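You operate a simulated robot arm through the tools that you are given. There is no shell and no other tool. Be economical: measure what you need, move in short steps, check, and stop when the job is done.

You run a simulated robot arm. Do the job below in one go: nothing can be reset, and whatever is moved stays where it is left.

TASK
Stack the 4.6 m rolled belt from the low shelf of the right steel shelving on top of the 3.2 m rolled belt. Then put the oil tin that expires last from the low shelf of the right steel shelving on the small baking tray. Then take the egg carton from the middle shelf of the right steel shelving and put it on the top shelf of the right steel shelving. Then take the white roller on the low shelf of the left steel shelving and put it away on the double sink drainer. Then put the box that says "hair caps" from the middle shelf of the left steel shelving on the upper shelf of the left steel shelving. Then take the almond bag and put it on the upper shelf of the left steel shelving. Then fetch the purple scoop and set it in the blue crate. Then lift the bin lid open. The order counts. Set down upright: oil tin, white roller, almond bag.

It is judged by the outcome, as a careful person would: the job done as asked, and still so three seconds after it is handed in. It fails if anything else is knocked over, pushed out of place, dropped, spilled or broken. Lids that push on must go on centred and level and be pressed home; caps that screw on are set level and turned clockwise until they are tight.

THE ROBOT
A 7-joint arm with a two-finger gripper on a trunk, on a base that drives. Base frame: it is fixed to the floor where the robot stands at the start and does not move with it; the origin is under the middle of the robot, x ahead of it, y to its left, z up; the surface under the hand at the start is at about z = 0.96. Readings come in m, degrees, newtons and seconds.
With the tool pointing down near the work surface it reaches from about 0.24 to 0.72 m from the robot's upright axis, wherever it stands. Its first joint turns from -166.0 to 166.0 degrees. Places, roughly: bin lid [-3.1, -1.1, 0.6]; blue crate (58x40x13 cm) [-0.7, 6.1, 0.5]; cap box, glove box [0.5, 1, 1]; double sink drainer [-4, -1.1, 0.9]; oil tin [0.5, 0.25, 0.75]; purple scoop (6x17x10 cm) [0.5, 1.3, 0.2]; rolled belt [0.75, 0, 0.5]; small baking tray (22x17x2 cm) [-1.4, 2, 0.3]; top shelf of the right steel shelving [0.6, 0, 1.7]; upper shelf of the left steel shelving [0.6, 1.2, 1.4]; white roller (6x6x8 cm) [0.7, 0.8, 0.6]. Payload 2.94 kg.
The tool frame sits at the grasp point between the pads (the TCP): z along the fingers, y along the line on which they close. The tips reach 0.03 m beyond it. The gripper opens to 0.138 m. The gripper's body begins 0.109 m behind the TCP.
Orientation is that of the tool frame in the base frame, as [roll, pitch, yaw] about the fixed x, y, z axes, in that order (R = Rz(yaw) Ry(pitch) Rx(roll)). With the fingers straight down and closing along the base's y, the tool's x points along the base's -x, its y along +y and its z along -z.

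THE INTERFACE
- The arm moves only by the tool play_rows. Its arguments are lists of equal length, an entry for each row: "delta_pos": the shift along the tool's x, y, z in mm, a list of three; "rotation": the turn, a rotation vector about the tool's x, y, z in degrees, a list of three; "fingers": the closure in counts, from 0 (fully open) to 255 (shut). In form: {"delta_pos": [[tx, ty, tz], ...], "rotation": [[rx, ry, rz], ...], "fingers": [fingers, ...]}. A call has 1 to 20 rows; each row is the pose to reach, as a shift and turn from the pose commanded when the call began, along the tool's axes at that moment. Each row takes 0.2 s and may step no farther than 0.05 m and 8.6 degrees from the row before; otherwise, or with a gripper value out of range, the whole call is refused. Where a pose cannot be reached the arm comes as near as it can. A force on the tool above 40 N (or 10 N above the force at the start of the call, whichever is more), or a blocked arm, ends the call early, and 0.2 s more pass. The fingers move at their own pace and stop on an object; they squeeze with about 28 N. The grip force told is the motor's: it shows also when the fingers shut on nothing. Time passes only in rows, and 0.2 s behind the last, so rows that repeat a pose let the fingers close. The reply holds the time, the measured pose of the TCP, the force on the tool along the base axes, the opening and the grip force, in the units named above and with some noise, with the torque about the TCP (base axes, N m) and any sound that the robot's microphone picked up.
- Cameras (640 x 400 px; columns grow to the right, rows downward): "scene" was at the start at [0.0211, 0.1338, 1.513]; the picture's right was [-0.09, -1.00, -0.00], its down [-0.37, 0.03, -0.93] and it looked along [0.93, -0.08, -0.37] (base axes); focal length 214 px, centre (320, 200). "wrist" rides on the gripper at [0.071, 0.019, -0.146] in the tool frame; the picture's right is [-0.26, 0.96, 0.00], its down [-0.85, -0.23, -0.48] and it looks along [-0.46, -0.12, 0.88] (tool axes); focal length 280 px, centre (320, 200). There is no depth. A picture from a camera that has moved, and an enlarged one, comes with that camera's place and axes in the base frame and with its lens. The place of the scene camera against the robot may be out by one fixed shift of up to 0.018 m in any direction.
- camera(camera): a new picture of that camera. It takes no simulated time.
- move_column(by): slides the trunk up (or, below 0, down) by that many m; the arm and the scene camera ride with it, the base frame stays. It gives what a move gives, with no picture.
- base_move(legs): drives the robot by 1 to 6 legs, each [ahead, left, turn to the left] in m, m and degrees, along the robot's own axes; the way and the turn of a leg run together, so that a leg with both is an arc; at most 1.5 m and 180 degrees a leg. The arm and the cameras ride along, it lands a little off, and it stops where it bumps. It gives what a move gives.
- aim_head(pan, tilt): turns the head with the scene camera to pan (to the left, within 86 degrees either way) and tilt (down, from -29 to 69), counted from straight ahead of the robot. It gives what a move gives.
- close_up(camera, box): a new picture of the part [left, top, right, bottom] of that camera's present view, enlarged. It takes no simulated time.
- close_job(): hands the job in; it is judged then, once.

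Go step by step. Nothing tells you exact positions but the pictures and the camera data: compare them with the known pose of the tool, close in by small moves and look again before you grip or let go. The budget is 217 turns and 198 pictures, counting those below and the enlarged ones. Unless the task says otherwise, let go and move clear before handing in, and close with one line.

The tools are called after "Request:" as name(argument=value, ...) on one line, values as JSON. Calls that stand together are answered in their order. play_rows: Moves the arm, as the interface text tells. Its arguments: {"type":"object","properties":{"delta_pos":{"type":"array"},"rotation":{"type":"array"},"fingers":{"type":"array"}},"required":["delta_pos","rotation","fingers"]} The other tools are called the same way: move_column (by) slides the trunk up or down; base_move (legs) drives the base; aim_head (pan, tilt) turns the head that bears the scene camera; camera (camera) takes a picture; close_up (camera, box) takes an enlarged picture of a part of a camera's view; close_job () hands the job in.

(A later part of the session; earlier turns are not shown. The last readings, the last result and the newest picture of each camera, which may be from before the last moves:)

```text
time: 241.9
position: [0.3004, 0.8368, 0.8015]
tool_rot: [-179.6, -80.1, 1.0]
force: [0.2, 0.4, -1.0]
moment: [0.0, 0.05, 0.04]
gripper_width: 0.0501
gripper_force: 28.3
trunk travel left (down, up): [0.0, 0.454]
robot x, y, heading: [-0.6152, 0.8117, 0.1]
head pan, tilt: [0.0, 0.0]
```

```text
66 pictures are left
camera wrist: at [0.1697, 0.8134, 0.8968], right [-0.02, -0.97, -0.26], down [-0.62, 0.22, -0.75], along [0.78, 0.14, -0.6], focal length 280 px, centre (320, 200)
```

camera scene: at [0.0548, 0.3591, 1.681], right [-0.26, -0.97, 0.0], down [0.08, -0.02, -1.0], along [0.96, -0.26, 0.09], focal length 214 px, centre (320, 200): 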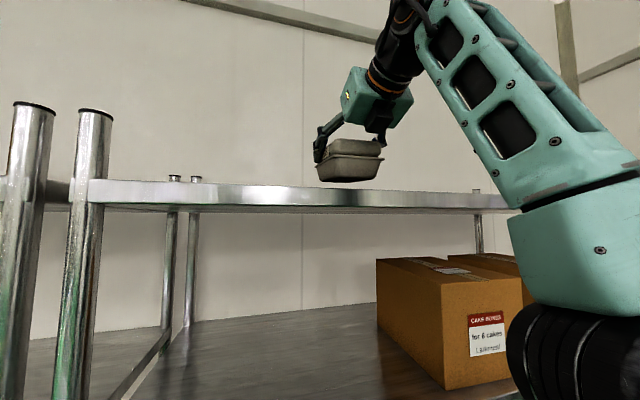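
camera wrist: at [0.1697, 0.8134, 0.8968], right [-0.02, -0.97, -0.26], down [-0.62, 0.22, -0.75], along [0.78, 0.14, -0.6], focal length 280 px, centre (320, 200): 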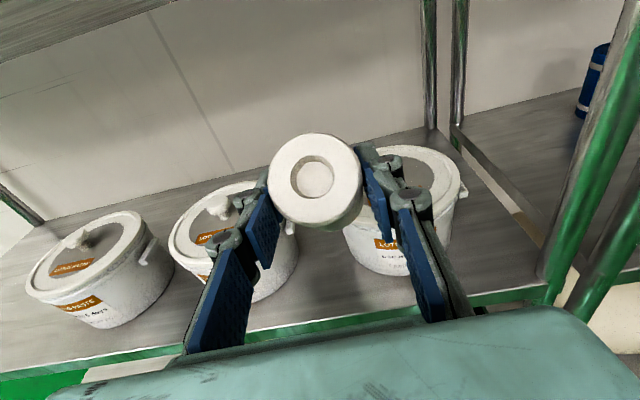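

Pots untouched and roller held. I'll retract and raise the arm, move to the aisle's end and turn to face the sink side.

Request:
move_column(by=0.28)

Request:
play_rows(delta_pos=[[-7, 0, -42], [-14, 0, -84], [-21, 0, -126], [-28, 0, -168], [-35, 0, -210], [-43, 0, -252], [-50, 0, -290]], rotation=[[0, -6, 0], [0, -12, 0], [0, -18, 0], [0, -24, 0], [0, -30, 0], [0, -36, 0], [0, -42, 0]], fingers=[255, 255, 255, 255, 255, 255, 255])

Request:
base_move(legs=[[0, -0.9, 0], [0, 0, 90], [0, 0, 85]])

Request:
aim_head(pan=0, tilt=15)

Request:
camera(camera="scene")

```text
time: 244.8
position: [0.3001, 0.8357, 1.0816]
tool_rot: [-179.8, -80.1, 1.1]
force: [-0.4, 0.6, -2.1]
moment: [0.01, 0.01, 0.03]
gripper_width: 0.0499
gripper_force: 28.1
trunk travel left (down, up): [-0.28, 0.174]
robot x, y, heading: [-0.6219, 0.8109, -0.1]
head pan, tilt: [0.0, 0.0]
```

```text
time: 246.4
position: [0.0055, 0.8298, 1.0838]
tool_rot: [-180.0, -38.1, 1.3]
force: [-0.9, 0.5, -2.1]
moment: [0.03, -0.02, 0.01]
gripper_width: 0.0501
gripper_force: 28.1
trunk travel left (down, up): [-0.28, 0.174]
robot x, y, heading: [-0.6165, 0.8177, -0.4]
head pan, tilt: [0.0, 0.0]
```

```text
time: 261.9
position: [-1.2434, -0.0104, 1.0832]
tool_rot: [-179.8, -38.1, 174.3]
force: [0.1, -0.2, -1.3]
moment: [0.05, -0.01, -0.03]
gripper_width: 0.0499
gripper_force: 27.9
trunk travel left (down, up): [-0.28, 0.174]
robot x, y, heading: [-0.6217, -0.0717, 173.1]
head pan, tilt: [0.0, 0.0]
```

```text
time: 262.7
position: [-1.2443, -0.0126, 1.0833]
tool_rot: [-179.9, -38.0, 174.2]
force: [0.4, 0.1, -1.2]
moment: [-0.02, -0.02, 0.01]
gripper_width: 0.0498
gripper_force: 27.8
trunk travel left (down, up): [-0.28, 0.174]
robot x, y, heading: [-0.6192, -0.073, 173.2]
head pan, tilt: [0.0, 15.0]
```

```text
65 pictures are left
camera scene: at [-0.6414, -0.1981, 1.4792], right [0.12, 0.99, 0.0], down [0.26, -0.03, -0.97], along [-0.96, 0.12, -0.26], focal length 214 px, centre (320, 200)
```

scene: 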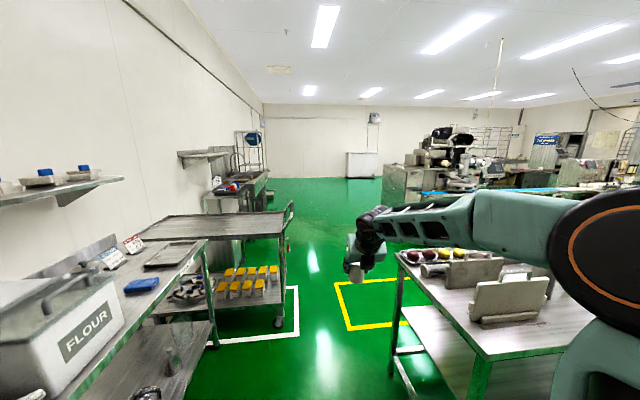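

The corridor runs between the bench and cart on the left and the table end on the right. I'll drive along it, sidestepping right past the cart.

Request:
base_move(legs=[[0, -0.05, 6.8], [1.1, 0, 0], [0.1, -0.3, 0], [1.2, 0, 0]])

Request:
aim_head(pan=40, tilt=25)

Request:
camera(camera="scene")

```text
time: 270.5
position: [-2.3782, 0.0708, 1.0833]
tool_rot: [180.0, -37.9, -177.6]
force: [-0.3, 0.6, -1.5]
moment: [-0.01, 0.02, -0.02]
gripper_width: 0.0498
gripper_force: 28.1
trunk travel left (down, up): [-0.28, 0.174]
robot x, y, heading: [-1.7554, 0.0976, -178.4]
head pan, tilt: [0.0, 15.0]
stopped in leg 3: the robot was blocked; the commanded pose is now the measured one
```

```text
time: 271.6
position: [-2.3776, 0.0702, 1.0833]
tool_rot: [-179.9, -37.9, -177.6]
force: [0.3, -0.4, 0.0]
moment: [-0.01, -0.02, 0.04]
gripper_width: 0.0499
gripper_force: 28.4
trunk travel left (down, up): [-0.28, 0.174]
robot x, y, heading: [-1.7565, 0.1004, -178.5]
head pan, tilt: [40.0, 25.0]
```

```text
64 pictures are left
camera scene: at [-1.7302, -0.0891, 1.4629], right [-0.66, 0.75, 0.0], down [0.32, 0.28, -0.91], along [-0.68, -0.6, -0.42], focal length 214 px, centre (320, 200)
```

scene: 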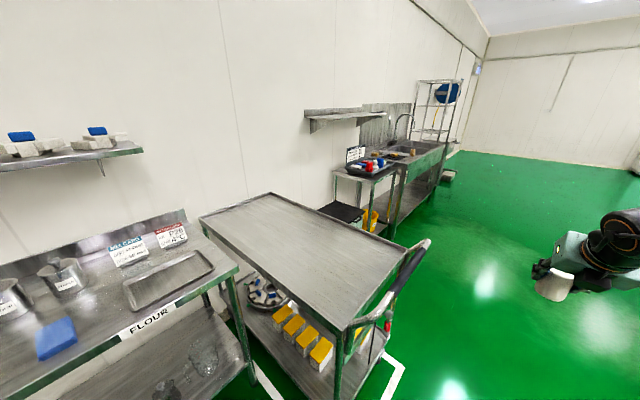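

The base touched the table end. Go forward 0.2 m first, then sidestep right and continue.

Request:
base_move(legs=[[0.22, 0, -1.5], [0.0, -0.25, 0], [1.1, 0, 0]])

Request:
aim_head(pan=50, tilt=25)

Request:
camera(camera="scene")

```text
time: 280.9
position: [-3.6897, 0.3717, 1.0826]
tool_rot: [-180.0, -38.1, 179.5]
force: [-0.4, -0.6, -1.2]
moment: [0.0, -0.03, -0.01]
gripper_width: 0.0501
gripper_force: 28.2
trunk travel left (down, up): [-0.28, 0.174]
robot x, y, heading: [-3.0642, 0.3693, 178.6]
head pan, tilt: [40.0, 25.0]
```

```text
time: 281.6
position: [-3.6907, 0.3717, 1.0835]
tool_rot: [180.0, -38.0, 179.7]
force: [-0.5, 0.1, -1.8]
moment: [-0.03, -0.01, -0.02]
gripper_width: 0.0497
gripper_force: 28.0
trunk travel left (down, up): [-0.28, 0.174]
robot x, y, heading: [-3.0651, 0.368, 178.6]
head pan, tilt: [50.0, 25.0]
```

```text
63 pictures are left
camera scene: at [-3.0398, 0.1698, 1.4629], right [-0.75, 0.66, 0.0], down [0.28, 0.32, -0.91], along [-0.6, -0.68, -0.42], focal length 214 px, centre (320, 200)
```

scene: 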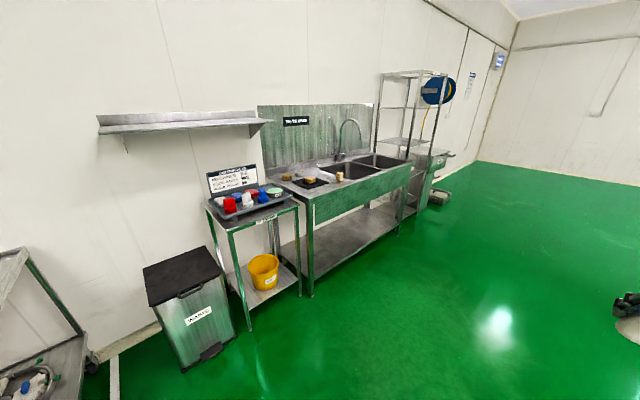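

Request:
close_up(camera="scene", box=[240, 140, 400, 240])

Request:
close_up(camera="scene", box=[120, 230, 280, 380])

```text
4.00 times, centred on (320, 190) of scene
camera zoom: at [-3.0398, 0.1698, 1.4629], right [-0.75, 0.66, 0.0], down [0.28, 0.32, -0.91], along [-0.6, -0.68, -0.42], focal length 858 px, centre (320, 240)
```

zoom: 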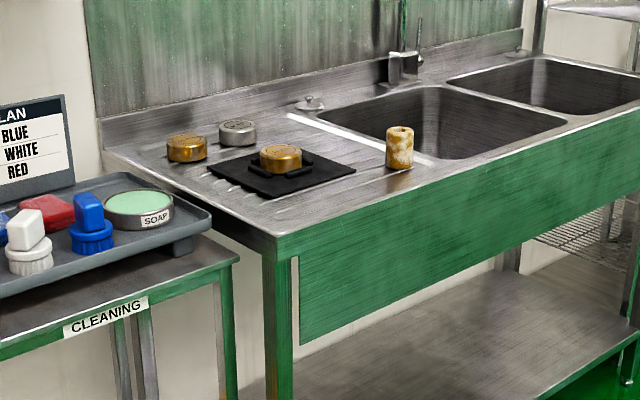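

```text
2.67 times, centred on (200, 305) of scene
camera zoom: at [-3.0398, 0.1698, 1.4629], right [-0.75, 0.66, 0.0], down [0.28, 0.32, -0.91], along [-0.6, -0.68, -0.42], focal length 572 px, centre (640, -80)
```

zoom: 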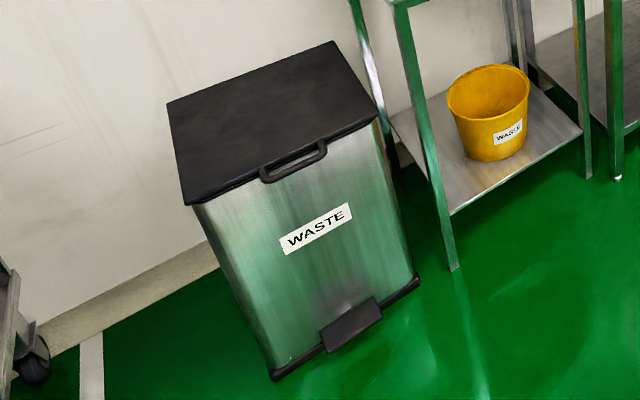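

The drainer (left part of the sink) has items around a black mat. There is free room in front of the mat, at about (-3.99, -0.865). I'll drive there facing the sink.

Request:
base_move(legs=[[0.925, 0, 0], [0, 0, 91.4], [0.4, 0, 0]])

Request:
aim_head(pan=0, tilt=35)

Request:
camera(camera="wrist")

Request:
camera(camera="scene")

```text
time: 292.4
position: [-3.9268, -0.6413, 1.0845]
tool_rot: [-179.9, -38.0, -87.5]
force: [0.4, -0.1, -1.6]
moment: [-0.01, 0.01, 0.0]
gripper_width: 0.0499
gripper_force: 27.7
trunk travel left (down, up): [-0.28, 0.174]
robot x, y, heading: [-3.9557, -0.0177, -88.6]
head pan, tilt: [50.0, 25.0]
```

```text
time: 293.6
position: [-3.9271, -0.6419, 1.083]
tool_rot: [180.0, -38.0, -87.6]
force: [-0.3, -0.4, -1.4]
moment: [0.03, 0.0, 0.0]
gripper_width: 0.0499
gripper_force: 28.6
trunk travel left (down, up): [-0.28, 0.174]
robot x, y, heading: [-3.9564, -0.018, -88.5]
head pan, tilt: [0.0, 35.0]
```

```text
60 pictures are left
camera wrist: at [-3.9477, -0.6089, 1.2414], right [-0.97, 0.17, -0.16], down [0.19, 0.97, -0.15], along [0.13, -0.17, -0.98], focal length 280 px, centre (320, 200)
```

wrist: 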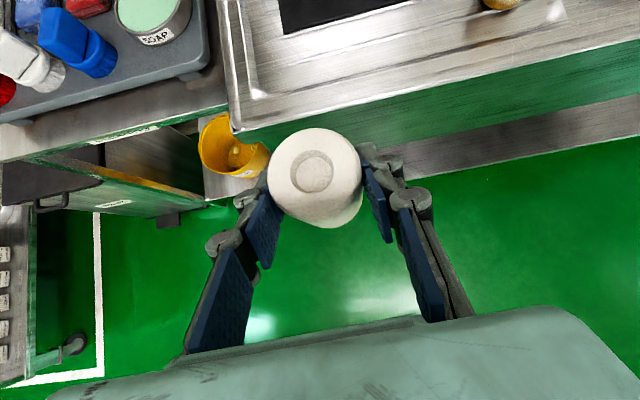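

```text
59 pictures are left
camera scene: at [-3.8112, -0.0144, 1.4471], right [-1.0, -0.03, 0.0], down [-0.02, 0.57, -0.82], along [0.02, -0.82, -0.57], focal length 214 px, centre (320, 200)
```

scene: 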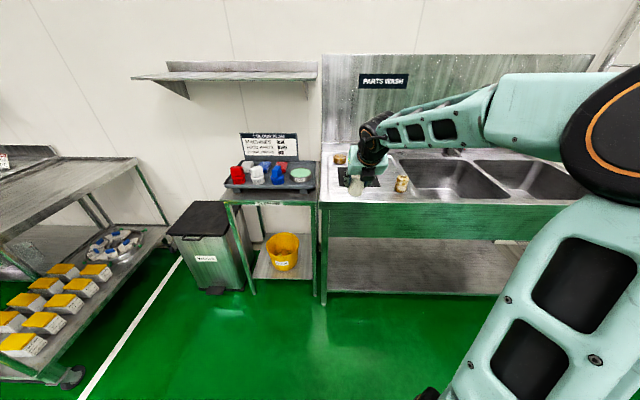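

Spot confirmed in front of the mat. Drive the last bit and check.

Request:
base_move(legs=[[0.228, -0.05, 0]])

Request:
camera(camera="wrist")

```text
time: 295.3
position: [-3.9775, -0.8627, 1.0832]
tool_rot: [180.0, -37.9, -88.0]
force: [0.2, 0.1, -1.7]
moment: [0.05, -0.03, 0.0]
gripper_width: 0.0501
gripper_force: 28.0
trunk travel left (down, up): [-0.28, 0.174]
robot x, y, heading: [-4.0005, -0.2342, -89.0]
head pan, tilt: [0.0, 35.0]
```

```text
58 pictures are left
camera wrist: at [-3.9962, -0.8299, 1.2414], right [-0.97, 0.17, -0.16], down [0.2, 0.97, -0.15], along [0.13, -0.17, -0.98], focal length 280 px, centre (320, 200)
```

wrist: 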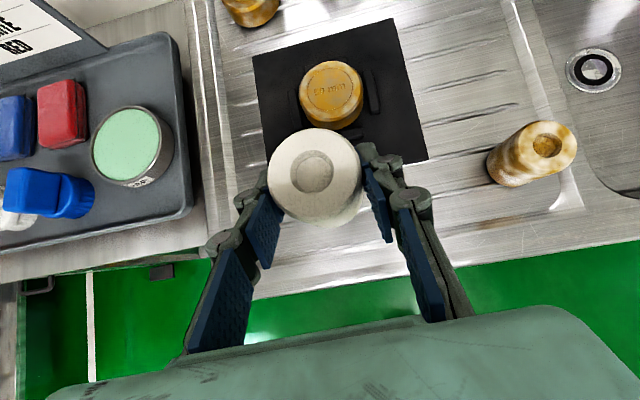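

Good position. Lower 11 cm, then feel for contact.

Request:
play_rows(delta_pos=[[-21, 0, 30], [-42, 0, 60], [-63, 0, 90]], rotation=[[0, 0, 0], [0, 0, 0], [0, 0, 0]], fingers=[255, 255, 255])

Request:
play_rows(delta_pos=[[-3, 0, 4], [-6, 0, 8]], rotation=[[0, 0, 0], [0, 0, 0]], fingers=[255, 255])

```text
time: 296.1
position: [-3.9736, -0.8677, 0.9722]
tool_rot: [-180.0, -38.0, -88.1]
force: [-0.7, 0.1, -1.9]
moment: [0.0, 0.01, 0.0]
gripper_width: 0.05
gripper_force: 27.5
trunk travel left (down, up): [-0.28, 0.174]
robot x, y, heading: [-3.9991, -0.2374, -88.9]
head pan, tilt: [0.0, 35.0]
```

```text
time: 296.7
position: [-3.9751, -0.8686, 0.9626]
tool_rot: [-180.0, -38.0, -88.0]
force: [0.9, -0.2, -1.4]
moment: [0.05, 0.04, 0.01]
gripper_width: 0.05
gripper_force: 28.0
trunk travel left (down, up): [-0.28, 0.174]
robot x, y, heading: [-3.9996, -0.2343, -88.9]
head pan, tilt: [0.0, 35.0]
```

Request:
play_rows(delta_pos=[[-3, 0, 4], [-5, 0, 6]], rotation=[[0, 0, 0], [0, 0, 0]], fingers=[255, 255])

Request:
camera(camera="wrist")

```text
time: 297.3
position: [-3.975, -0.8682, 0.9557]
tool_rot: [-180.0, -37.9, -87.9]
force: [0.3, 0.5, -2.3]
moment: [0.0, 0.0, -0.01]
gripper_width: 0.05
gripper_force: 27.6
trunk travel left (down, up): [-0.28, 0.174]
robot x, y, heading: [-4.003, -0.2407, -88.9]
head pan, tilt: [0.0, 35.0]
```

```text
57 pictures are left
camera wrist: at [-3.9953, -0.8354, 1.1134], right [-0.97, 0.17, -0.16], down [0.19, 0.97, -0.15], along [0.13, -0.17, -0.98], focal length 280 px, centre (320, 200)
```

wrist: 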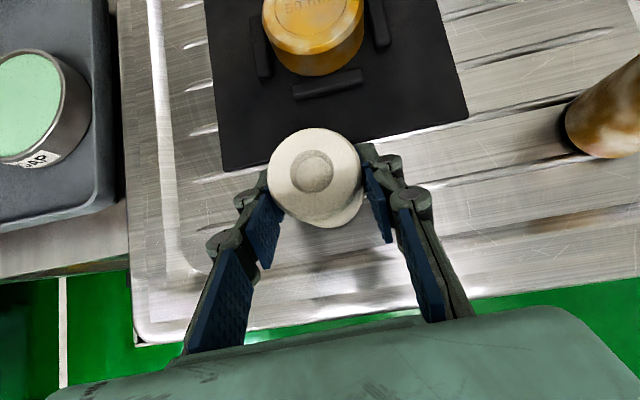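

Request:
play_rows(delta_pos=[[-2, 0, 3], [-5, 0, 6], [-7, 0, 9]], rotation=[[0, 0, 0], [0, 0, 0], [0, 0, 0]], fingers=[255, 255, 255])

```text
time: 298.1
position: [-3.9759, -0.867, 0.947]
tool_rot: [-180.0, -38.5, -87.8]
force: [-1.4, 0.9, 15.6]
moment: [-0.19, 0.1, -0.06]
gripper_width: 0.0498
gripper_force: 28.2
trunk travel left (down, up): [-0.28, 0.174]
robot x, y, heading: [-3.9994, -0.2363, -88.9]
head pan, tilt: [0.0, 35.0]
```

Contact. Ease, open a little, and withdraw along the tool axis.

Request:
play_rows(delta_pos=[[1, 0, -2], [1, 0, -2], [1, 0, -2], [1, 0, -2], [1, 0, -40], [1, 0, -80], [1, 0, -120]], rotation=[[0, 0, 0], [0, 0, 0], [0, 0, 0], [0, 0, 0], [0, 0, 0], [0, 0, 0], [0, 0, 0]], fingers=[255, 110, 110, 110, 110, 110, 110])

Request:
camera(camera="wrist")

```text
time: 299.7
position: [-3.9786, -0.795, 1.0395]
tool_rot: [179.9, -38.0, -87.7]
force: [-0.6, -1.2, -1.0]
moment: [0.0, 0.07, -0.05]
gripper_width: 0.0784
gripper_force: 0.0
trunk travel left (down, up): [-0.28, 0.174]
robot x, y, heading: [-3.9991, -0.2403, -88.8]
head pan, tilt: [0.0, 35.0]
```

```text
56 pictures are left
camera wrist: at [-3.9997, -0.7627, 1.1981], right [-0.97, 0.17, -0.16], down [0.19, 0.97, -0.15], along [0.13, -0.17, -0.98], focal length 280 px, centre (320, 200)
```

wrist: 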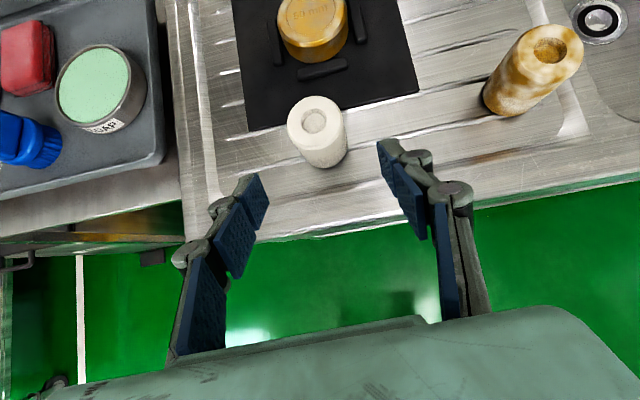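

The roller stands upright on the drainer. Now I drive back to the left shelving for the hair caps box.

Request:
base_move(legs=[[-0.6, 0, 0], [0, 0, 89], [1.3, 0, 0], [0.65, -0.05, 0], [0.12, -0.3, 0], [1.33, 0, 0]])

Request:
base_move(legs=[[0, 1.1, 0]])

Request:
aim_head(pan=5, tilt=25)

Request:
camera(camera="scene")

```text
time: 325.4
position: [-0.0412, 0.1091, 1.0406]
tool_rot: [179.9, -38.0, 3.6]
force: [-0.6, 0.1, 0.4]
moment: [0.03, -0.02, 0.03]
gripper_width: 0.0785
gripper_force: 0.1
trunk travel left (down, up): [-0.28, 0.174]
robot x, y, heading: [-0.6012, 0.0751, 2.6]
head pan, tilt: [0.0, 35.0]
```

```text
time: 335.1
position: [-0.0831, 1.1801, 1.0402]
tool_rot: [-180.0, -38.1, 3.0]
force: [-0.5, -0.2, -0.2]
moment: [0.02, 0.02, 0.02]
gripper_width: 0.0784
gripper_force: 0.0
trunk travel left (down, up): [-0.28, 0.174]
robot x, y, heading: [-0.6414, 1.1483, 1.6]
head pan, tilt: [0.0, 35.0]
```

```text
time: 335.8
position: [-0.0831, 1.1793, 1.0396]
tool_rot: [-180.0, -38.0, 2.9]
force: [0.0, -0.1, 0.5]
moment: [0.01, -0.01, 0.0]
gripper_width: 0.0786
gripper_force: 0.1
trunk travel left (down, up): [-0.28, 0.174]
robot x, y, heading: [-0.6363, 1.1488, 1.8]
head pan, tilt: [5.0, 25.0]
```

```text
55 pictures are left
camera scene: at [-0.6247, 1.3015, 1.4628], right [0.12, -0.99, 0.0], down [-0.42, -0.05, -0.91], along [0.9, 0.11, -0.42], focal length 214 px, centre (320, 200)
```

scene: 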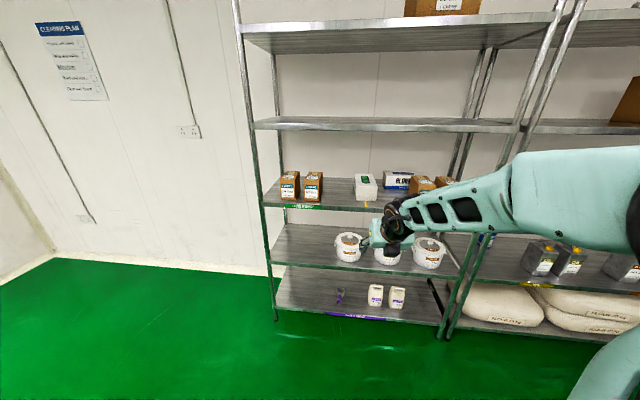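

Request:
close_up(camera="scene", box=[270, 150, 470, 275])

Request:
close_up(camera="wrist", box=[0, 0, 640, 400])

```text
3.20 times, centred on (370, 212) of scene
camera zoom: at [-0.6247, 1.3015, 1.4628], right [0.12, -0.99, 0.0], down [-0.42, -0.05, -0.91], along [0.9, 0.11, -0.42], focal length 686 px, centre (160, 160)
```

zoom: 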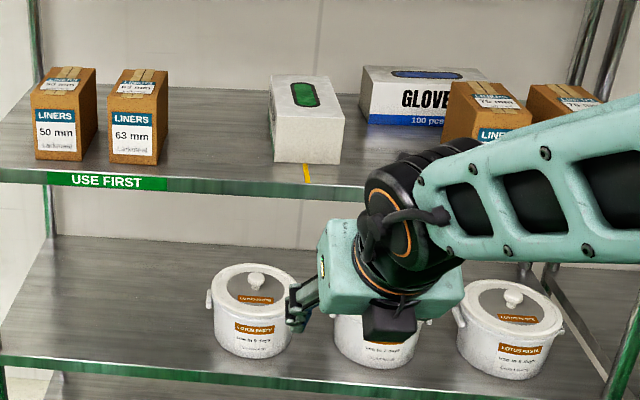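

```text
1.00 times, centred on (320, 200) of wrist (not enlarged: the box is as wide or as high as the picture)
camera zoom: at [-0.1155, 1.158, 1.1981], right [-0.16, -0.97, -0.16], down [-0.97, 0.18, -0.15], along [0.17, 0.13, -0.98], focal length 280 px, centre (320, 200)
```

zoom: 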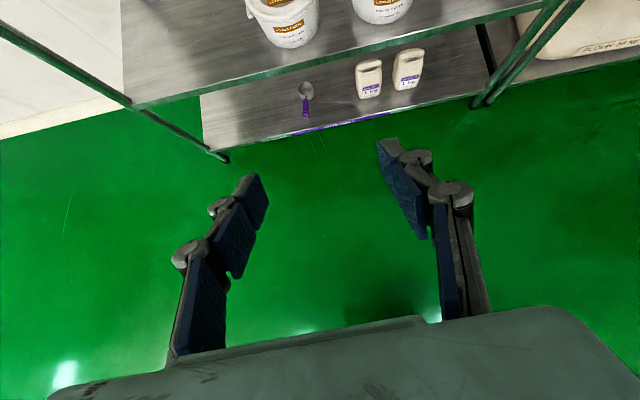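

The hair caps box's front end is at x≈0.455, y 1.12–1.23, z 0.965–1.048, lying along x, so I can grip it frontally. Flatten the hand and drive close.

Request:
play_rows(delta_pos=[[23, 0, 25], [46, 0, 49], [70, 0, 74], [93, 0, 98], [116, 0, 123], [139, 0, 147]], rotation=[[0, 6.7, 0], [0, 13.4, 0], [0, 20, 0], [0, 26.7, 0], [0, 33.4, 0], [0, 40, 0]], fingers=[0, 0, 0, 0, 0, 0])

Request:
base_move(legs=[[0.24, 0, -2.2]])

Request:
camera(camera="wrist")

```text
time: 337.2
position: [0.1147, 1.1893, 1.0116]
tool_rot: [-179.8, -78.2, 2.7]
force: [-0.5, 0.2, -0.4]
moment: [0.0, -0.01, -0.01]
gripper_width: 0.1379
gripper_force: 0.0
out of reach, approached as far as the arm can: row 2
trunk travel left (down, up): [-0.28, 0.174]
robot x, y, heading: [-0.639, 1.1539, 1.9]
head pan, tilt: [5.0, 25.0]
```

```text
time: 339.0
position: [0.3517, 1.1631, 1.0111]
tool_rot: [-180.0, -78.0, 0.7]
force: [0.2, 0.3, -0.4]
moment: [-0.02, 0.02, 0.01]
gripper_width: 0.1377
gripper_force: 0.0
trunk travel left (down, up): [-0.28, 0.174]
robot x, y, heading: [-0.4017, 1.1528, -0.5]
head pan, tilt: [5.0, 25.0]
```

```text
52 pictures are left
camera wrist: at [0.225, 1.1412, 1.1109], right [-0.04, -0.97, -0.26], down [-0.64, 0.22, -0.73], along [0.76, 0.13, -0.63], focal length 280 px, centre (320, 200)
```

wrist: 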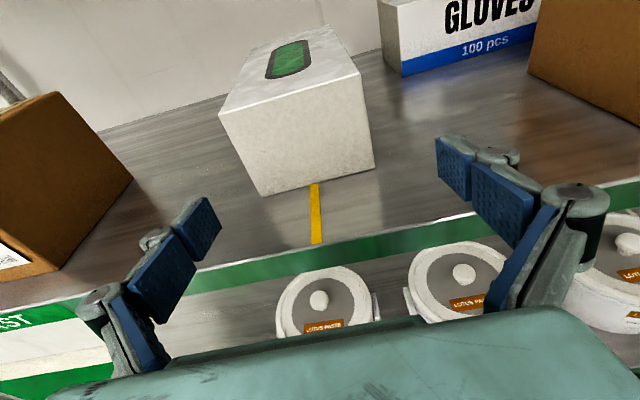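

Aligned within 1 cm. Shift left 1 cm, advance around the box front and grip.

Request:
play_rows(delta_pos=[[0, -9, 0], [8, -9, 38], [16, -9, 76], [24, -9, 110], [29, -9, 135], [29, -9, 135], [29, -9, 135], [29, -9, 135]], rotation=[[0, 0, 0], [0, 0, 0], [0, 0, 0], [0, 0, 0], [0, 0, 0], [0, 0, 0], [0, 0, 0], [0, 0, 0]], fingers=[0, 0, 0, 0, 0, 255, 255, 255])

Request:
camera(camera="wrist")

```text
time: 340.8
position: [0.4888, 1.1734, 1.0107]
tool_rot: [179.9, -78.1, 0.6]
force: [-0.2, 1.1, -0.1]
moment: [0.08, 0.21, 0.03]
gripper_width: 0.1097
gripper_force: 28.1
trunk travel left (down, up): [-0.28, 0.174]
robot x, y, heading: [-0.4021, 1.1541, -0.3]
head pan, tilt: [5.0, 25.0]
```

```text
51 pictures are left
camera wrist: at [0.3617, 1.1523, 1.1102], right [-0.04, -0.97, -0.26], down [-0.64, 0.22, -0.73], along [0.76, 0.13, -0.63], focal length 280 px, centre (320, 200)
```

wrist: 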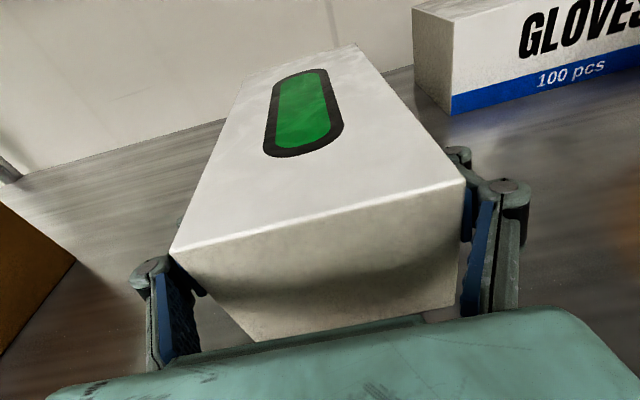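

Held. Lift, back off, raise to above the upper shelf.

Request:
play_rows(delta_pos=[[10, 0, -2], [29, 0, -6]], rotation=[[0, 0, 0], [0, 0, 0]], fingers=[255, 255])

Request:
base_move(legs=[[-0.36, 0, 0.3]])

Request:
move_column(by=0.17)

Request:
play_rows(delta_pos=[[40, 0, -9], [80, 0, -17], [120, 0, -26], [160, 0, -34], [200, 0, -43], [215, 0, -46]], rotation=[[0, 0, 0], [0, 0, 0], [0, 0, 0], [0, 0, 0], [0, 0, 0], [0, 0, 0]], fingers=[255, 255, 255, 255, 255, 255])

Request:
camera(camera="scene")

```text
time: 341.4
position: [0.4885, 1.171, 1.0392]
tool_rot: [-180.0, -77.9, 0.5]
force: [-1.1, -0.1, -5.1]
moment: [0.01, 0.24, -0.01]
gripper_width: 0.1094
gripper_force: 27.9
trunk travel left (down, up): [-0.28, 0.174]
robot x, y, heading: [-0.4051, 1.1549, -0.2]
head pan, tilt: [5.0, 25.0]
```

```text
time: 343.7
position: [0.1307, 1.1821, 1.0399]
tool_rot: [-180.0, -77.9, 1.1]
force: [0.1, 0.7, -4.6]
moment: [-0.02, 0.27, 0.02]
gripper_width: 0.1096
gripper_force: 28.1
trunk travel left (down, up): [-0.28, 0.174]
robot x, y, heading: [-0.7603, 1.1581, 0.3]
head pan, tilt: [5.0, 25.0]
```

```text
time: 345.6
position: [0.1314, 1.1805, 1.2093]
tool_rot: [-180.0, -77.9, 1.1]
force: [-0.1, -0.1, -5.8]
moment: [-0.01, 0.22, 0.03]
gripper_width: 0.1097
gripper_force: 28.0
trunk travel left (down, up): [-0.45, 0.004]
robot x, y, heading: [-0.7618, 1.1581, 0.2]
head pan, tilt: [5.0, 25.0]
```

```text
time: 347.0
position: [0.1302, 1.1822, 1.4301]
tool_rot: [179.8, -77.9, 1.2]
force: [0.7, -0.6, -3.8]
moment: [-0.04, 0.24, -0.01]
gripper_width: 0.1097
gripper_force: 28.7
trunk travel left (down, up): [-0.45, 0.004]
robot x, y, heading: [-0.7619, 1.1559, 0.1]
head pan, tilt: [5.0, 25.0]
```

```text
50 pictures are left
camera scene: at [-0.7396, 1.305, 1.6329], right [0.09, -1.0, 0.0], down [-0.42, -0.04, -0.91], along [0.9, 0.08, -0.42], focal length 214 px, centre (320, 200)
```

scene: 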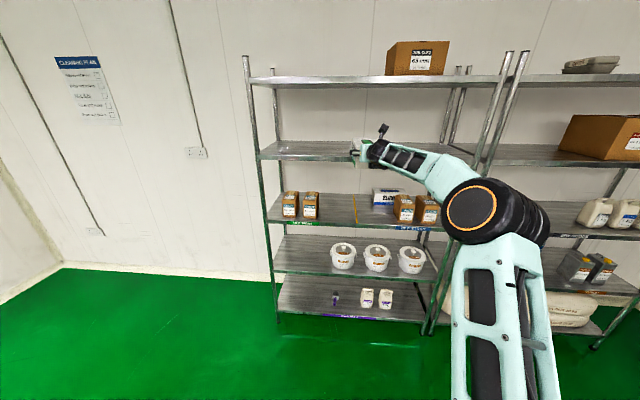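

The upper shelf is clear. Raise 1 cm more, drive in, and check.

Request:
play_rows(delta_pos=[[10, 0, -2]], rotation=[[0, 0, 0]], fingers=[255])

Request:
base_move(legs=[[0.37, 0, 0]])

Request:
play_rows(delta_pos=[[-7, 0, 1], [-14, 0, 3], [-20, 0, 4]], rotation=[[0, 0, 0], [0, 0, 0], [0, 0, 0]], fingers=[255, 255, 255])

Request:
camera(camera="wrist")

```text
time: 347.4
position: [0.1302, 1.1807, 1.4407]
tool_rot: [-179.8, -77.9, 1.0]
force: [0.6, -0.2, -4.2]
moment: [-0.02, 0.24, 0.03]
gripper_width: 0.1097
gripper_force: 27.8
trunk travel left (down, up): [-0.45, 0.004]
robot x, y, heading: [-0.7585, 1.1549, 0.1]
head pan, tilt: [5.0, 25.0]
```

```text
time: 349.8
position: [0.4947, 1.1893, 1.4386]
tool_rot: [-179.9, -77.8, 1.5]
force: [-0.1, -0.2, -4.4]
moment: [-0.01, 0.24, 0.02]
gripper_width: 0.1096
gripper_force: 28.2
trunk travel left (down, up): [-0.45, 0.004]
robot x, y, heading: [-0.3988, 1.1554, 0.7]
head pan, tilt: [5.0, 25.0]
```

```text
time: 350.6
position: [0.4928, 1.1898, 1.4203]
tool_rot: [-179.9, -77.9, 1.5]
force: [0.1, -0.2, -4.4]
moment: [-0.01, 0.22, 0.0]
gripper_width: 0.1097
gripper_force: 28.1
trunk travel left (down, up): [-0.45, 0.004]
robot x, y, heading: [-0.3959, 1.1557, 0.4]
head pan, tilt: [5.0, 25.0]
```

```text
49 pictures are left
camera wrist: at [0.3661, 1.1666, 1.5193], right [-0.03, -0.97, -0.26], down [-0.65, 0.21, -0.73], along [0.76, 0.15, -0.63], focal length 280 px, centre (320, 200)
```

wrist: 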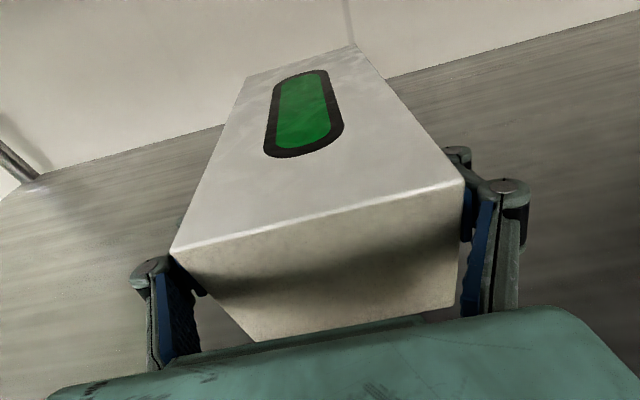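

Request:
play_rows(delta_pos=[[-3, 0, 1], [-6, 0, 1], [-9, 0, 2]], rotation=[[0, 0, 0], [0, 0, 0], [0, 0, 0]], fingers=[255, 255, 255])

```text
time: 351.4
position: [0.4923, 1.1891, 1.4124]
tool_rot: [179.9, -78.0, 1.7]
force: [-0.7, -0.2, -2.1]
moment: [-0.07, -0.18, 0.0]
gripper_width: 0.1095
gripper_force: 28.2
trunk travel left (down, up): [-0.45, 0.004]
robot x, y, heading: [-0.399, 1.1581, 0.7]
head pan, tilt: [5.0, 25.0]
```

Touching. Press 2 mm more, open and back out.

Request:
play_rows(delta_pos=[[-2, 0, 0], [-2, 0, 0], [-2, 0, 0], [-2, 0, 0], [-2, 0, 0]], rotation=[[0, 0, 0], [0, 0, 0], [0, 0, 0], [0, 0, 0], [0, 0, 0]], fingers=[255, 150, 0, 0, 0])

Request:
base_move(legs=[[-0.36, 0, 0]])

Request:
camera(camera="wrist")

```text
time: 352.6
position: [0.4922, 1.1894, 1.4096]
tool_rot: [-179.9, -78.0, 1.5]
force: [0.5, -0.4, -0.7]
moment: [0.0, -0.01, 0.0]
gripper_width: 0.1377
gripper_force: 0.0
trunk travel left (down, up): [-0.45, 0.004]
robot x, y, heading: [-0.3926, 1.1547, 0.5]
head pan, tilt: [5.0, 25.0]
```

```text
time: 354.9
position: [0.1285, 1.1888, 1.4098]
tool_rot: [180.0, -78.0, 1.7]
force: [0.7, 0.4, -0.4]
moment: [-0.03, 0.02, 0.02]
gripper_width: 0.1379
gripper_force: 0.0
trunk travel left (down, up): [-0.45, 0.004]
robot x, y, heading: [-0.7642, 1.1532, 0.5]
head pan, tilt: [5.0, 25.0]
```

```text
48 pictures are left
camera wrist: at [0.0019, 1.1651, 1.5091], right [-0.02, -0.97, -0.26], down [-0.65, 0.21, -0.73], along [0.76, 0.15, -0.63], focal length 280 px, centre (320, 200)
```

wrist: 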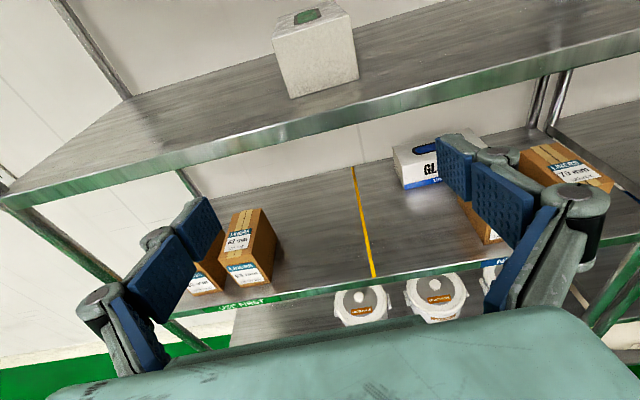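

The box is on the upper shelf. Next the almond bag on the bottom shelf; lower column and arm.

Request:
move_column(by=-0.4)

Request:
move_column(by=-0.05)

Request:
play_rows(delta_pos=[[-48, 0, 0], [-96, 0, 0], [-144, 0, 0], [-192, 0, 0], [-240, 0, 0], [-288, 0, 0], [-336, 0, 0], [-384, 0, 0], [-432, 0, 0], [-480, 0, 0], [-528, 0, 0], [-576, 0, 0], [-624, 0, 0], [-675, 0, 0]], rotation=[[0, 0, 0], [0, 0, 0], [0, 0, 0], [0, 0, 0], [0, 0, 0], [0, 0, 0], [0, 0, 0], [0, 0, 0], [0, 0, 0], [0, 0, 0], [0, 0, 0], [0, 0, 0], [0, 0, 0], [0, 0, 0]], fingers=[0, 0, 0, 0, 0, 0, 0, 0, 0, 0, 0, 0, 0, 0])

Request:
camera(camera="wrist")

```text
time: 358.7
position: [0.1287, 1.1888, 1.0082]
tool_rot: [180.0, -78.0, 1.8]
force: [0.6, -0.4, -0.3]
moment: [-0.03, -0.04, 0.01]
gripper_width: 0.1378
gripper_force: 0.1
trunk travel left (down, up): [-0.05, 0.404]
robot x, y, heading: [-0.7613, 1.15, 0.4]
head pan, tilt: [5.0, 25.0]
```

```text
time: 359.6
position: [0.1293, 1.1898, 0.9593]
tool_rot: [180.0, -78.0, 1.8]
force: [0.8, 0.4, 0.1]
moment: [0.02, -0.01, 0.01]
gripper_width: 0.1382
gripper_force: 0.2
trunk travel left (down, up): [0.0, 0.454]
robot x, y, heading: [-0.7588, 1.1495, 0.8]
head pan, tilt: [5.0, 25.0]
```

```text
refused: row 14 steps farther than a row can; nothing moved
```

```text
47 pictures are left
camera wrist: at [0.0024, 1.1652, 1.0588], right [-0.02, -0.97, -0.26], down [-0.65, 0.21, -0.73], along [0.76, 0.15, -0.63], focal length 280 px, centre (320, 200)
```

wrist: 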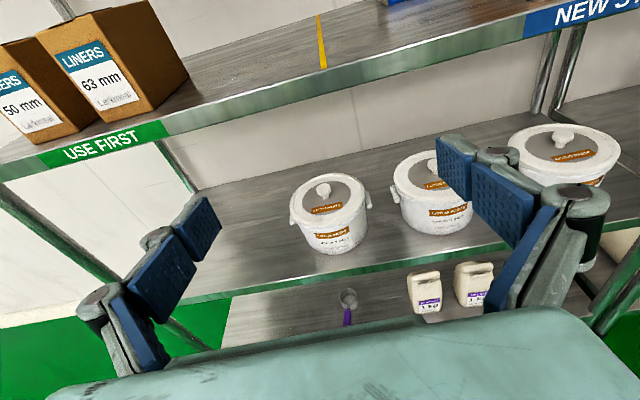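

Request:
play_rows(delta_pos=[[-48, 0, 0], [-96, 0, 0], [-144, 0, 0], [-192, 0, 0], [-240, 0, 0], [-288, 0, 0], [-336, 0, 0], [-384, 0, 0], [-432, 0, 0], [-480, 0, 0], [-528, 0, 0], [-576, 0, 0], [-624, 0, 0], [-672, 0, 0]], rotation=[[0, 0, 0], [0, 0, 0], [0, 0, 0], [0, 0, 0], [0, 0, 0], [0, 0, 0], [0, 0, 0], [0, 0, 0], [0, 0, 0], [0, 0, 0], [0, 0, 0], [0, 0, 0], [0, 0, 0], [0, 0, 0]], fingers=[0, 0, 0, 0, 0, 0, 0, 0, 0, 0, 0, 0, 0, 0])

Request:
base_move(legs=[[0, -0.1, -0.8]])

Request:
camera(camera="wrist")

```text
time: 362.6
position: [-0.0164, 1.1866, 0.3014]
tool_rot: [-180.0, -78.1, 1.7]
force: [0.2, -0.6, 0.4]
moment: [0.02, 0.05, 0.02]
gripper_width: 0.138
gripper_force: 0.0
trunk travel left (down, up): [0.0, 0.454]
robot x, y, heading: [-0.7613, 1.1529, 0.9]
head pan, tilt: [5.0, 25.0]
```

```text
time: 364.2
position: [-0.0145, 1.0761, 0.301]
tool_rot: [180.0, -78.0, 0.8]
force: [0.0, 0.4, -0.1]
moment: [0.03, -0.02, -0.02]
gripper_width: 0.1379
gripper_force: 0.2
trunk travel left (down, up): [0.0, 0.454]
robot x, y, heading: [-0.7617, 1.0547, 0.2]
head pan, tilt: [5.0, 25.0]
```

```text
46 pictures are left
camera wrist: at [-0.1416, 1.0549, 0.4009], right [-0.04, -0.97, -0.26], down [-0.65, 0.22, -0.73], along [0.76, 0.14, -0.63], focal length 280 px, centre (320, 200)
```

wrist: 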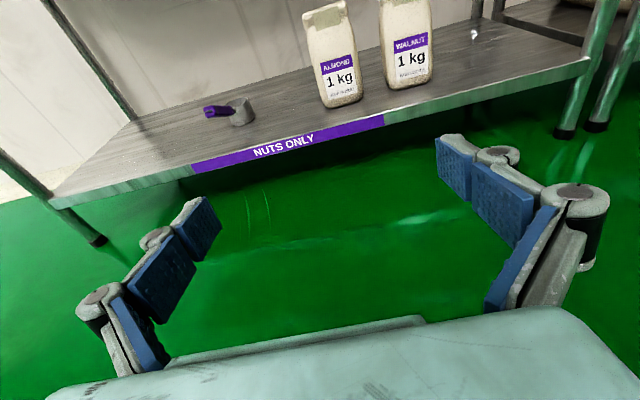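

The left bag is ALMOND. Lower to grip height, align, and drive close.

Request:
play_rows(delta_pos=[[-34, 14, 7], [-68, 28, 15]], rotation=[[0, 0, 0], [0, 0, 0]], fingers=[20, 20])

Request:
base_move(legs=[[0.4, 0, 0]])

Request:
camera(camera="wrist")

```text
time: 364.8
position: [-0.0131, 1.046, 0.2326]
tool_rot: [-179.7, -78.2, 0.7]
force: [0.1, -0.4, -0.2]
moment: [0.01, -0.01, 0.03]
gripper_width: 0.127
gripper_force: 0.1
trunk travel left (down, up): [0.0, 0.454]
robot x, y, heading: [-0.7562, 1.0525, -0.0]
head pan, tilt: [5.0, 25.0]
```

```text
time: 367.3
position: [0.3887, 1.0424, 0.2323]
tool_rot: [-180.0, -78.0, 0.6]
force: [1.1, -0.4, 0.5]
moment: [0.02, 0.02, -0.03]
gripper_width: 0.1272
gripper_force: 0.0
trunk travel left (down, up): [0.0, 0.454]
robot x, y, heading: [-0.3575, 1.0473, -0.2]
head pan, tilt: [5.0, 25.0]
```

```text
45 pictures are left
camera wrist: at [0.2612, 1.021, 0.3313], right [-0.04, -0.97, -0.26], down [-0.65, 0.22, -0.73], along [0.76, 0.13, -0.63], focal length 280 px, centre (320, 200)
```

wrist: 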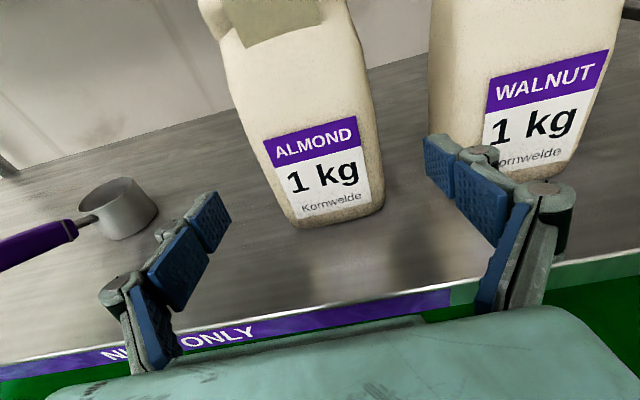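

Well centred. Advance and grip.

Request:
play_rows(delta_pos=[[8, 0, 36], [16, 0, 72], [23, -1, 109], [23, -1, 109], [23, -1, 109], [23, -1, 109], [23, -1, 109]], rotation=[[0, 0, 0], [0, 0, 0], [0, 0, 0], [0, 0, 0], [0, 0, 0], [0, 0, 0], [0, 0, 0]], fingers=[20, 20, 20, 255, 255, 255, 255])

Request:
play_rows(delta_pos=[[10, 0, -2], [29, 0, -6], [49, 0, -10]], rotation=[[0, 0, 0], [0, 0, 0], [0, 0, 0]], fingers=[255, 255, 255])

Request:
camera(camera="wrist")

```text
time: 368.9
position: [0.4674, 1.0459, 0.2564]
tool_rot: [-179.9, -77.7, 0.6]
force: [-0.4, -0.8, 0.4]
moment: [0.0, 0.0, 0.01]
gripper_width: 0.0883
gripper_force: 28.0
out of reach, approached as far as the arm can: row 2, 3, 4, 5, 6, 7
trunk travel left (down, up): [0.0, 0.454]
robot x, y, heading: [-0.3598, 1.0529, -0.3]
head pan, tilt: [5.0, 25.0]
```

```text
time: 369.7
position: [0.468, 1.0449, 0.307]
tool_rot: [-180.0, -77.8, 0.7]
force: [0.3, -0.1, -11.0]
moment: [0.03, -0.04, -0.02]
gripper_width: 0.0882
gripper_force: 28.3
trunk travel left (down, up): [0.0, 0.454]
robot x, y, heading: [-0.3603, 1.0537, -0.5]
head pan, tilt: [5.0, 25.0]
```

```text
44 pictures are left
camera wrist: at [0.3408, 1.0233, 0.4075], right [-0.04, -0.97, -0.26], down [-0.65, 0.22, -0.73], along [0.76, 0.13, -0.63], focal length 280 px, centre (320, 200)
```

wrist: 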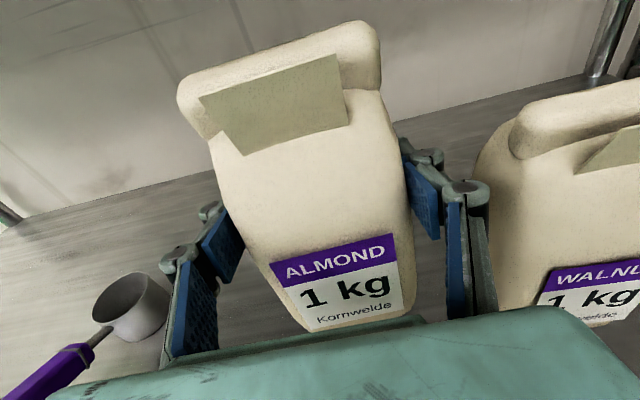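

The bag is held steadily (1.1 kg). Back out and raise to the upper shelf height.

Request:
base_move(legs=[[-0.42, 0, 0.5]])

Request:
move_column(by=0.4)

Request:
move_column(by=0.05)

Request:
play_rows(delta_pos=[[45, 0, -10], [90, 0, -19], [135, 0, -29], [180, 0, -38], [225, 0, -48], [270, 0, -57], [315, 0, -67], [360, 0, -76], [405, 0, -86], [450, 0, -95], [495, 0, -105], [540, 0, -115], [585, 0, -124], [630, 0, -134], [675, 0, -143], [714, 0, -152]], rotation=[[0, 0, 0], [0, 0, 0], [0, 0, 0], [0, 0, 0], [0, 0, 0], [0, 0, 0], [0, 0, 0], [0, 0, 0], [0, 0, 0], [0, 0, 0], [0, 0, 0], [0, 0, 0], [0, 0, 0], [0, 0, 0], [0, 0, 0], [0, 0, 0]], fingers=[255, 255, 255, 255, 255, 255, 255, 255, 255, 255, 255, 255, 255, 255, 255, 255])

Request:
camera(camera="wrist")

```text
time: 372.3
position: [0.0403, 1.0535, 0.3069]
tool_rot: [-179.9, -78.0, 1.3]
force: [0.1, 0.0, -10.5]
moment: [-0.01, 0.05, 0.02]
gripper_width: 0.0885
gripper_force: 28.0
trunk travel left (down, up): [0.0, 0.454]
robot x, y, heading: [-0.7849, 1.0548, 0.4]
head pan, tilt: [5.0, 25.0]
```

```text
time: 376.1
position: [0.0416, 1.0539, 0.707]
tool_rot: [-179.9, -77.8, 1.3]
force: [-0.7, -0.7, -9.7]
moment: [-0.03, -0.01, 0.02]
gripper_width: 0.0884
gripper_force: 27.5
trunk travel left (down, up): [-0.4, 0.054]
robot x, y, heading: [-0.7832, 1.0514, 0.2]
head pan, tilt: [5.0, 25.0]
```

```text
time: 377.1
position: [0.0418, 1.0546, 0.7566]
tool_rot: [-180.0, -77.8, 1.4]
force: [0.1, 0.4, -9.8]
moment: [0.04, -0.02, -0.01]
gripper_width: 0.088
gripper_force: 28.1
trunk travel left (down, up): [-0.45, 0.004]
robot x, y, heading: [-0.7867, 1.0554, 0.3]
head pan, tilt: [5.0, 25.0]
```

```text
time: 380.5
position: [0.0401, 1.0527, 1.4852]
tool_rot: [-179.9, -77.8, 1.3]
force: [-0.9, -0.3, -10.2]
moment: [-0.01, -0.02, 0.05]
gripper_width: 0.0884
gripper_force: 27.5
trunk travel left (down, up): [-0.45, 0.004]
robot x, y, heading: [-0.7849, 1.0545, 0.2]
head pan, tilt: [5.0, 25.0]
```

```text
43 pictures are left
camera wrist: at [-0.0862, 1.0298, 1.5844], right [-0.03, -0.97, -0.26], down [-0.65, 0.22, -0.73], along [0.76, 0.14, -0.63], focal length 280 px, centre (320, 200)
```

wrist: 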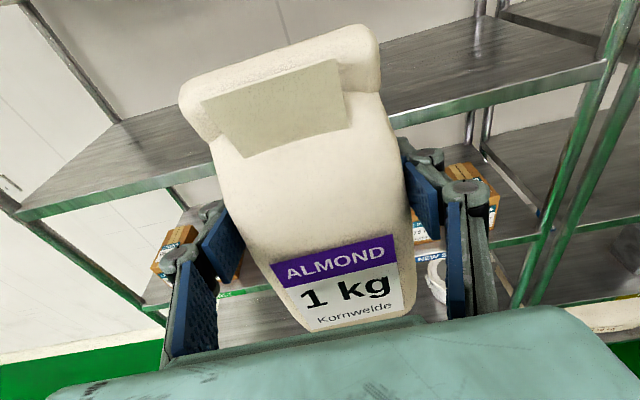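

Request:
play_rows(delta_pos=[[12, 0, -3]], rotation=[[0, 0, 0]], fingers=[255])

Request:
base_move(legs=[[0, -0.12, -0.2], [0.45, 0, 0]])

Request:
aim_head(pan=0, tilt=10)

Request:
camera(camera="scene")

```text
time: 380.9
position: [0.0402, 1.0542, 1.499]
tool_rot: [-179.8, -77.8, 1.1]
force: [0.3, -0.2, -10.3]
moment: [0.0, 0.01, -0.01]
gripper_width: 0.0882
gripper_force: 28.0
trunk travel left (down, up): [-0.45, 0.004]
robot x, y, heading: [-0.7842, 1.0541, 0.6]
head pan, tilt: [5.0, 25.0]
```

```text
time: 384.9
position: [0.4931, 0.923, 1.4993]
tool_rot: [-179.8, -77.9, 0.8]
force: [0.7, -0.5, -9.3]
moment: [0.04, -0.03, -0.01]
gripper_width: 0.0883
gripper_force: 28.6
trunk travel left (down, up): [-0.45, 0.004]
robot x, y, heading: [-0.3337, 0.9319, -0.2]
head pan, tilt: [5.0, 25.0]
```

```text
time: 385.7
position: [0.4941, 0.9212, 1.4983]
tool_rot: [-179.9, -77.8, 0.7]
force: [-0.5, -0.9, -10.1]
moment: [0.03, 0.03, 0.01]
gripper_width: 0.0882
gripper_force: 27.9
trunk travel left (down, up): [-0.45, 0.004]
robot x, y, heading: [-0.3311, 0.9317, -0.1]
head pan, tilt: [0.0, 10.0]
```

```text
42 pictures are left
camera scene: at [-0.3081, 1.0725, 1.6572], right [0.0, -1.0, 0.0], down [-0.18, 0.0, -0.98], along [0.98, 0.0, -0.18], focal length 214 px, centre (320, 200)
```

scene: 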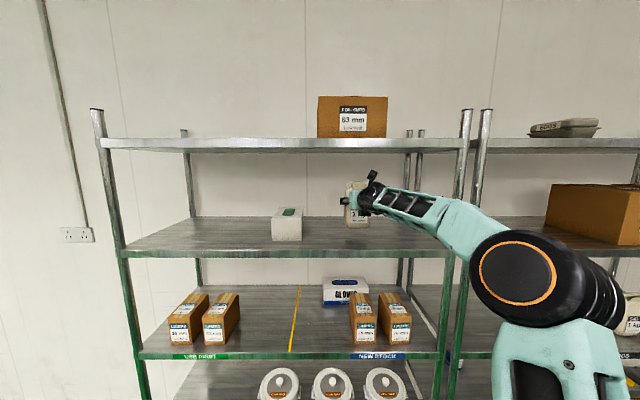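

Request:
play_rows(delta_pos=[[-8, 0, 2], [-16, 0, 3], [-20, 0, 4]], rotation=[[0, 0, 0], [0, 0, 0], [0, 0, 0]], fingers=[255, 255, 255])

Request:
play_rows(delta_pos=[[-3, 0, 1], [-6, 0, 1]], rotation=[[0, 0, 0], [0, 0, 0]], fingers=[255, 255])

```text
time: 386.5
position: [0.4938, 0.922, 1.4802]
tool_rot: [-179.8, -77.8, 0.8]
force: [0.1, 1.0, -9.5]
moment: [0.0, 0.02, -0.02]
gripper_width: 0.0885
gripper_force: 27.9
trunk travel left (down, up): [-0.45, 0.004]
robot x, y, heading: [-0.3332, 0.9304, -0.2]
head pan, tilt: [0.0, 10.0]
```

```text
time: 387.1
position: [0.4921, 0.9238, 1.4718]
tool_rot: [179.9, -77.8, 0.8]
force: [-0.1, -0.3, -10.4]
moment: [0.03, 0.04, 0.01]
gripper_width: 0.0884
gripper_force: 27.9
trunk travel left (down, up): [-0.45, 0.004]
robot x, y, heading: [-0.3342, 0.9307, -0.2]
head pan, tilt: [0.0, 10.0]
```

Request:
play_rows(delta_pos=[[-3, 0, 1], [-6, 0, 1], [-9, 0, 2]], rotation=[[0, 0, 0], [0, 0, 0], [0, 0, 0]], fingers=[255, 255, 255])

```text
time: 387.9
position: [0.493, 0.9244, 1.4623]
tool_rot: [179.9, -77.8, 0.9]
force: [0.2, -0.5, -10.1]
moment: [-0.02, -0.02, 0.01]
gripper_width: 0.0885
gripper_force: 27.7
trunk travel left (down, up): [-0.45, 0.004]
robot x, y, heading: [-0.3356, 0.9302, -0.1]
head pan, tilt: [0.0, 10.0]
```

Request:
play_rows(delta_pos=[[-3, 0, 1], [-6, 0, 1], [-9, 0, 2]], rotation=[[0, 0, 0], [0, 0, 0], [0, 0, 0]], fingers=[255, 255, 255])

Request:
close_up(camera="scene", box=[320, 165, 400, 240])

```text
time: 388.7
position: [0.4907, 0.9214, 1.4593]
tool_rot: [-179.9, -78.3, 0.7]
force: [5.8, -1.4, 6.7]
moment: [0.32, -0.08, -0.13]
gripper_width: 0.0884
gripper_force: 27.9
trunk travel left (down, up): [-0.45, 0.004]
robot x, y, heading: [-0.334, 0.9318, 0.2]
head pan, tilt: [0.0, 10.0]
```

```text
5.33 times, centred on (360, 202) of scene
camera zoom: at [-0.3095, 1.072, 1.6576], right [0.0, -1.0, 0.0], down [-0.17, 0.0, -0.98], along [0.98, 0.0, -0.17], focal length 1144 px, centre (107, 187)
```

zoom: 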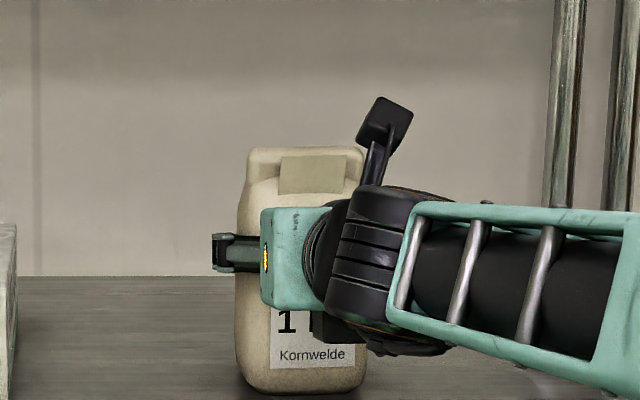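

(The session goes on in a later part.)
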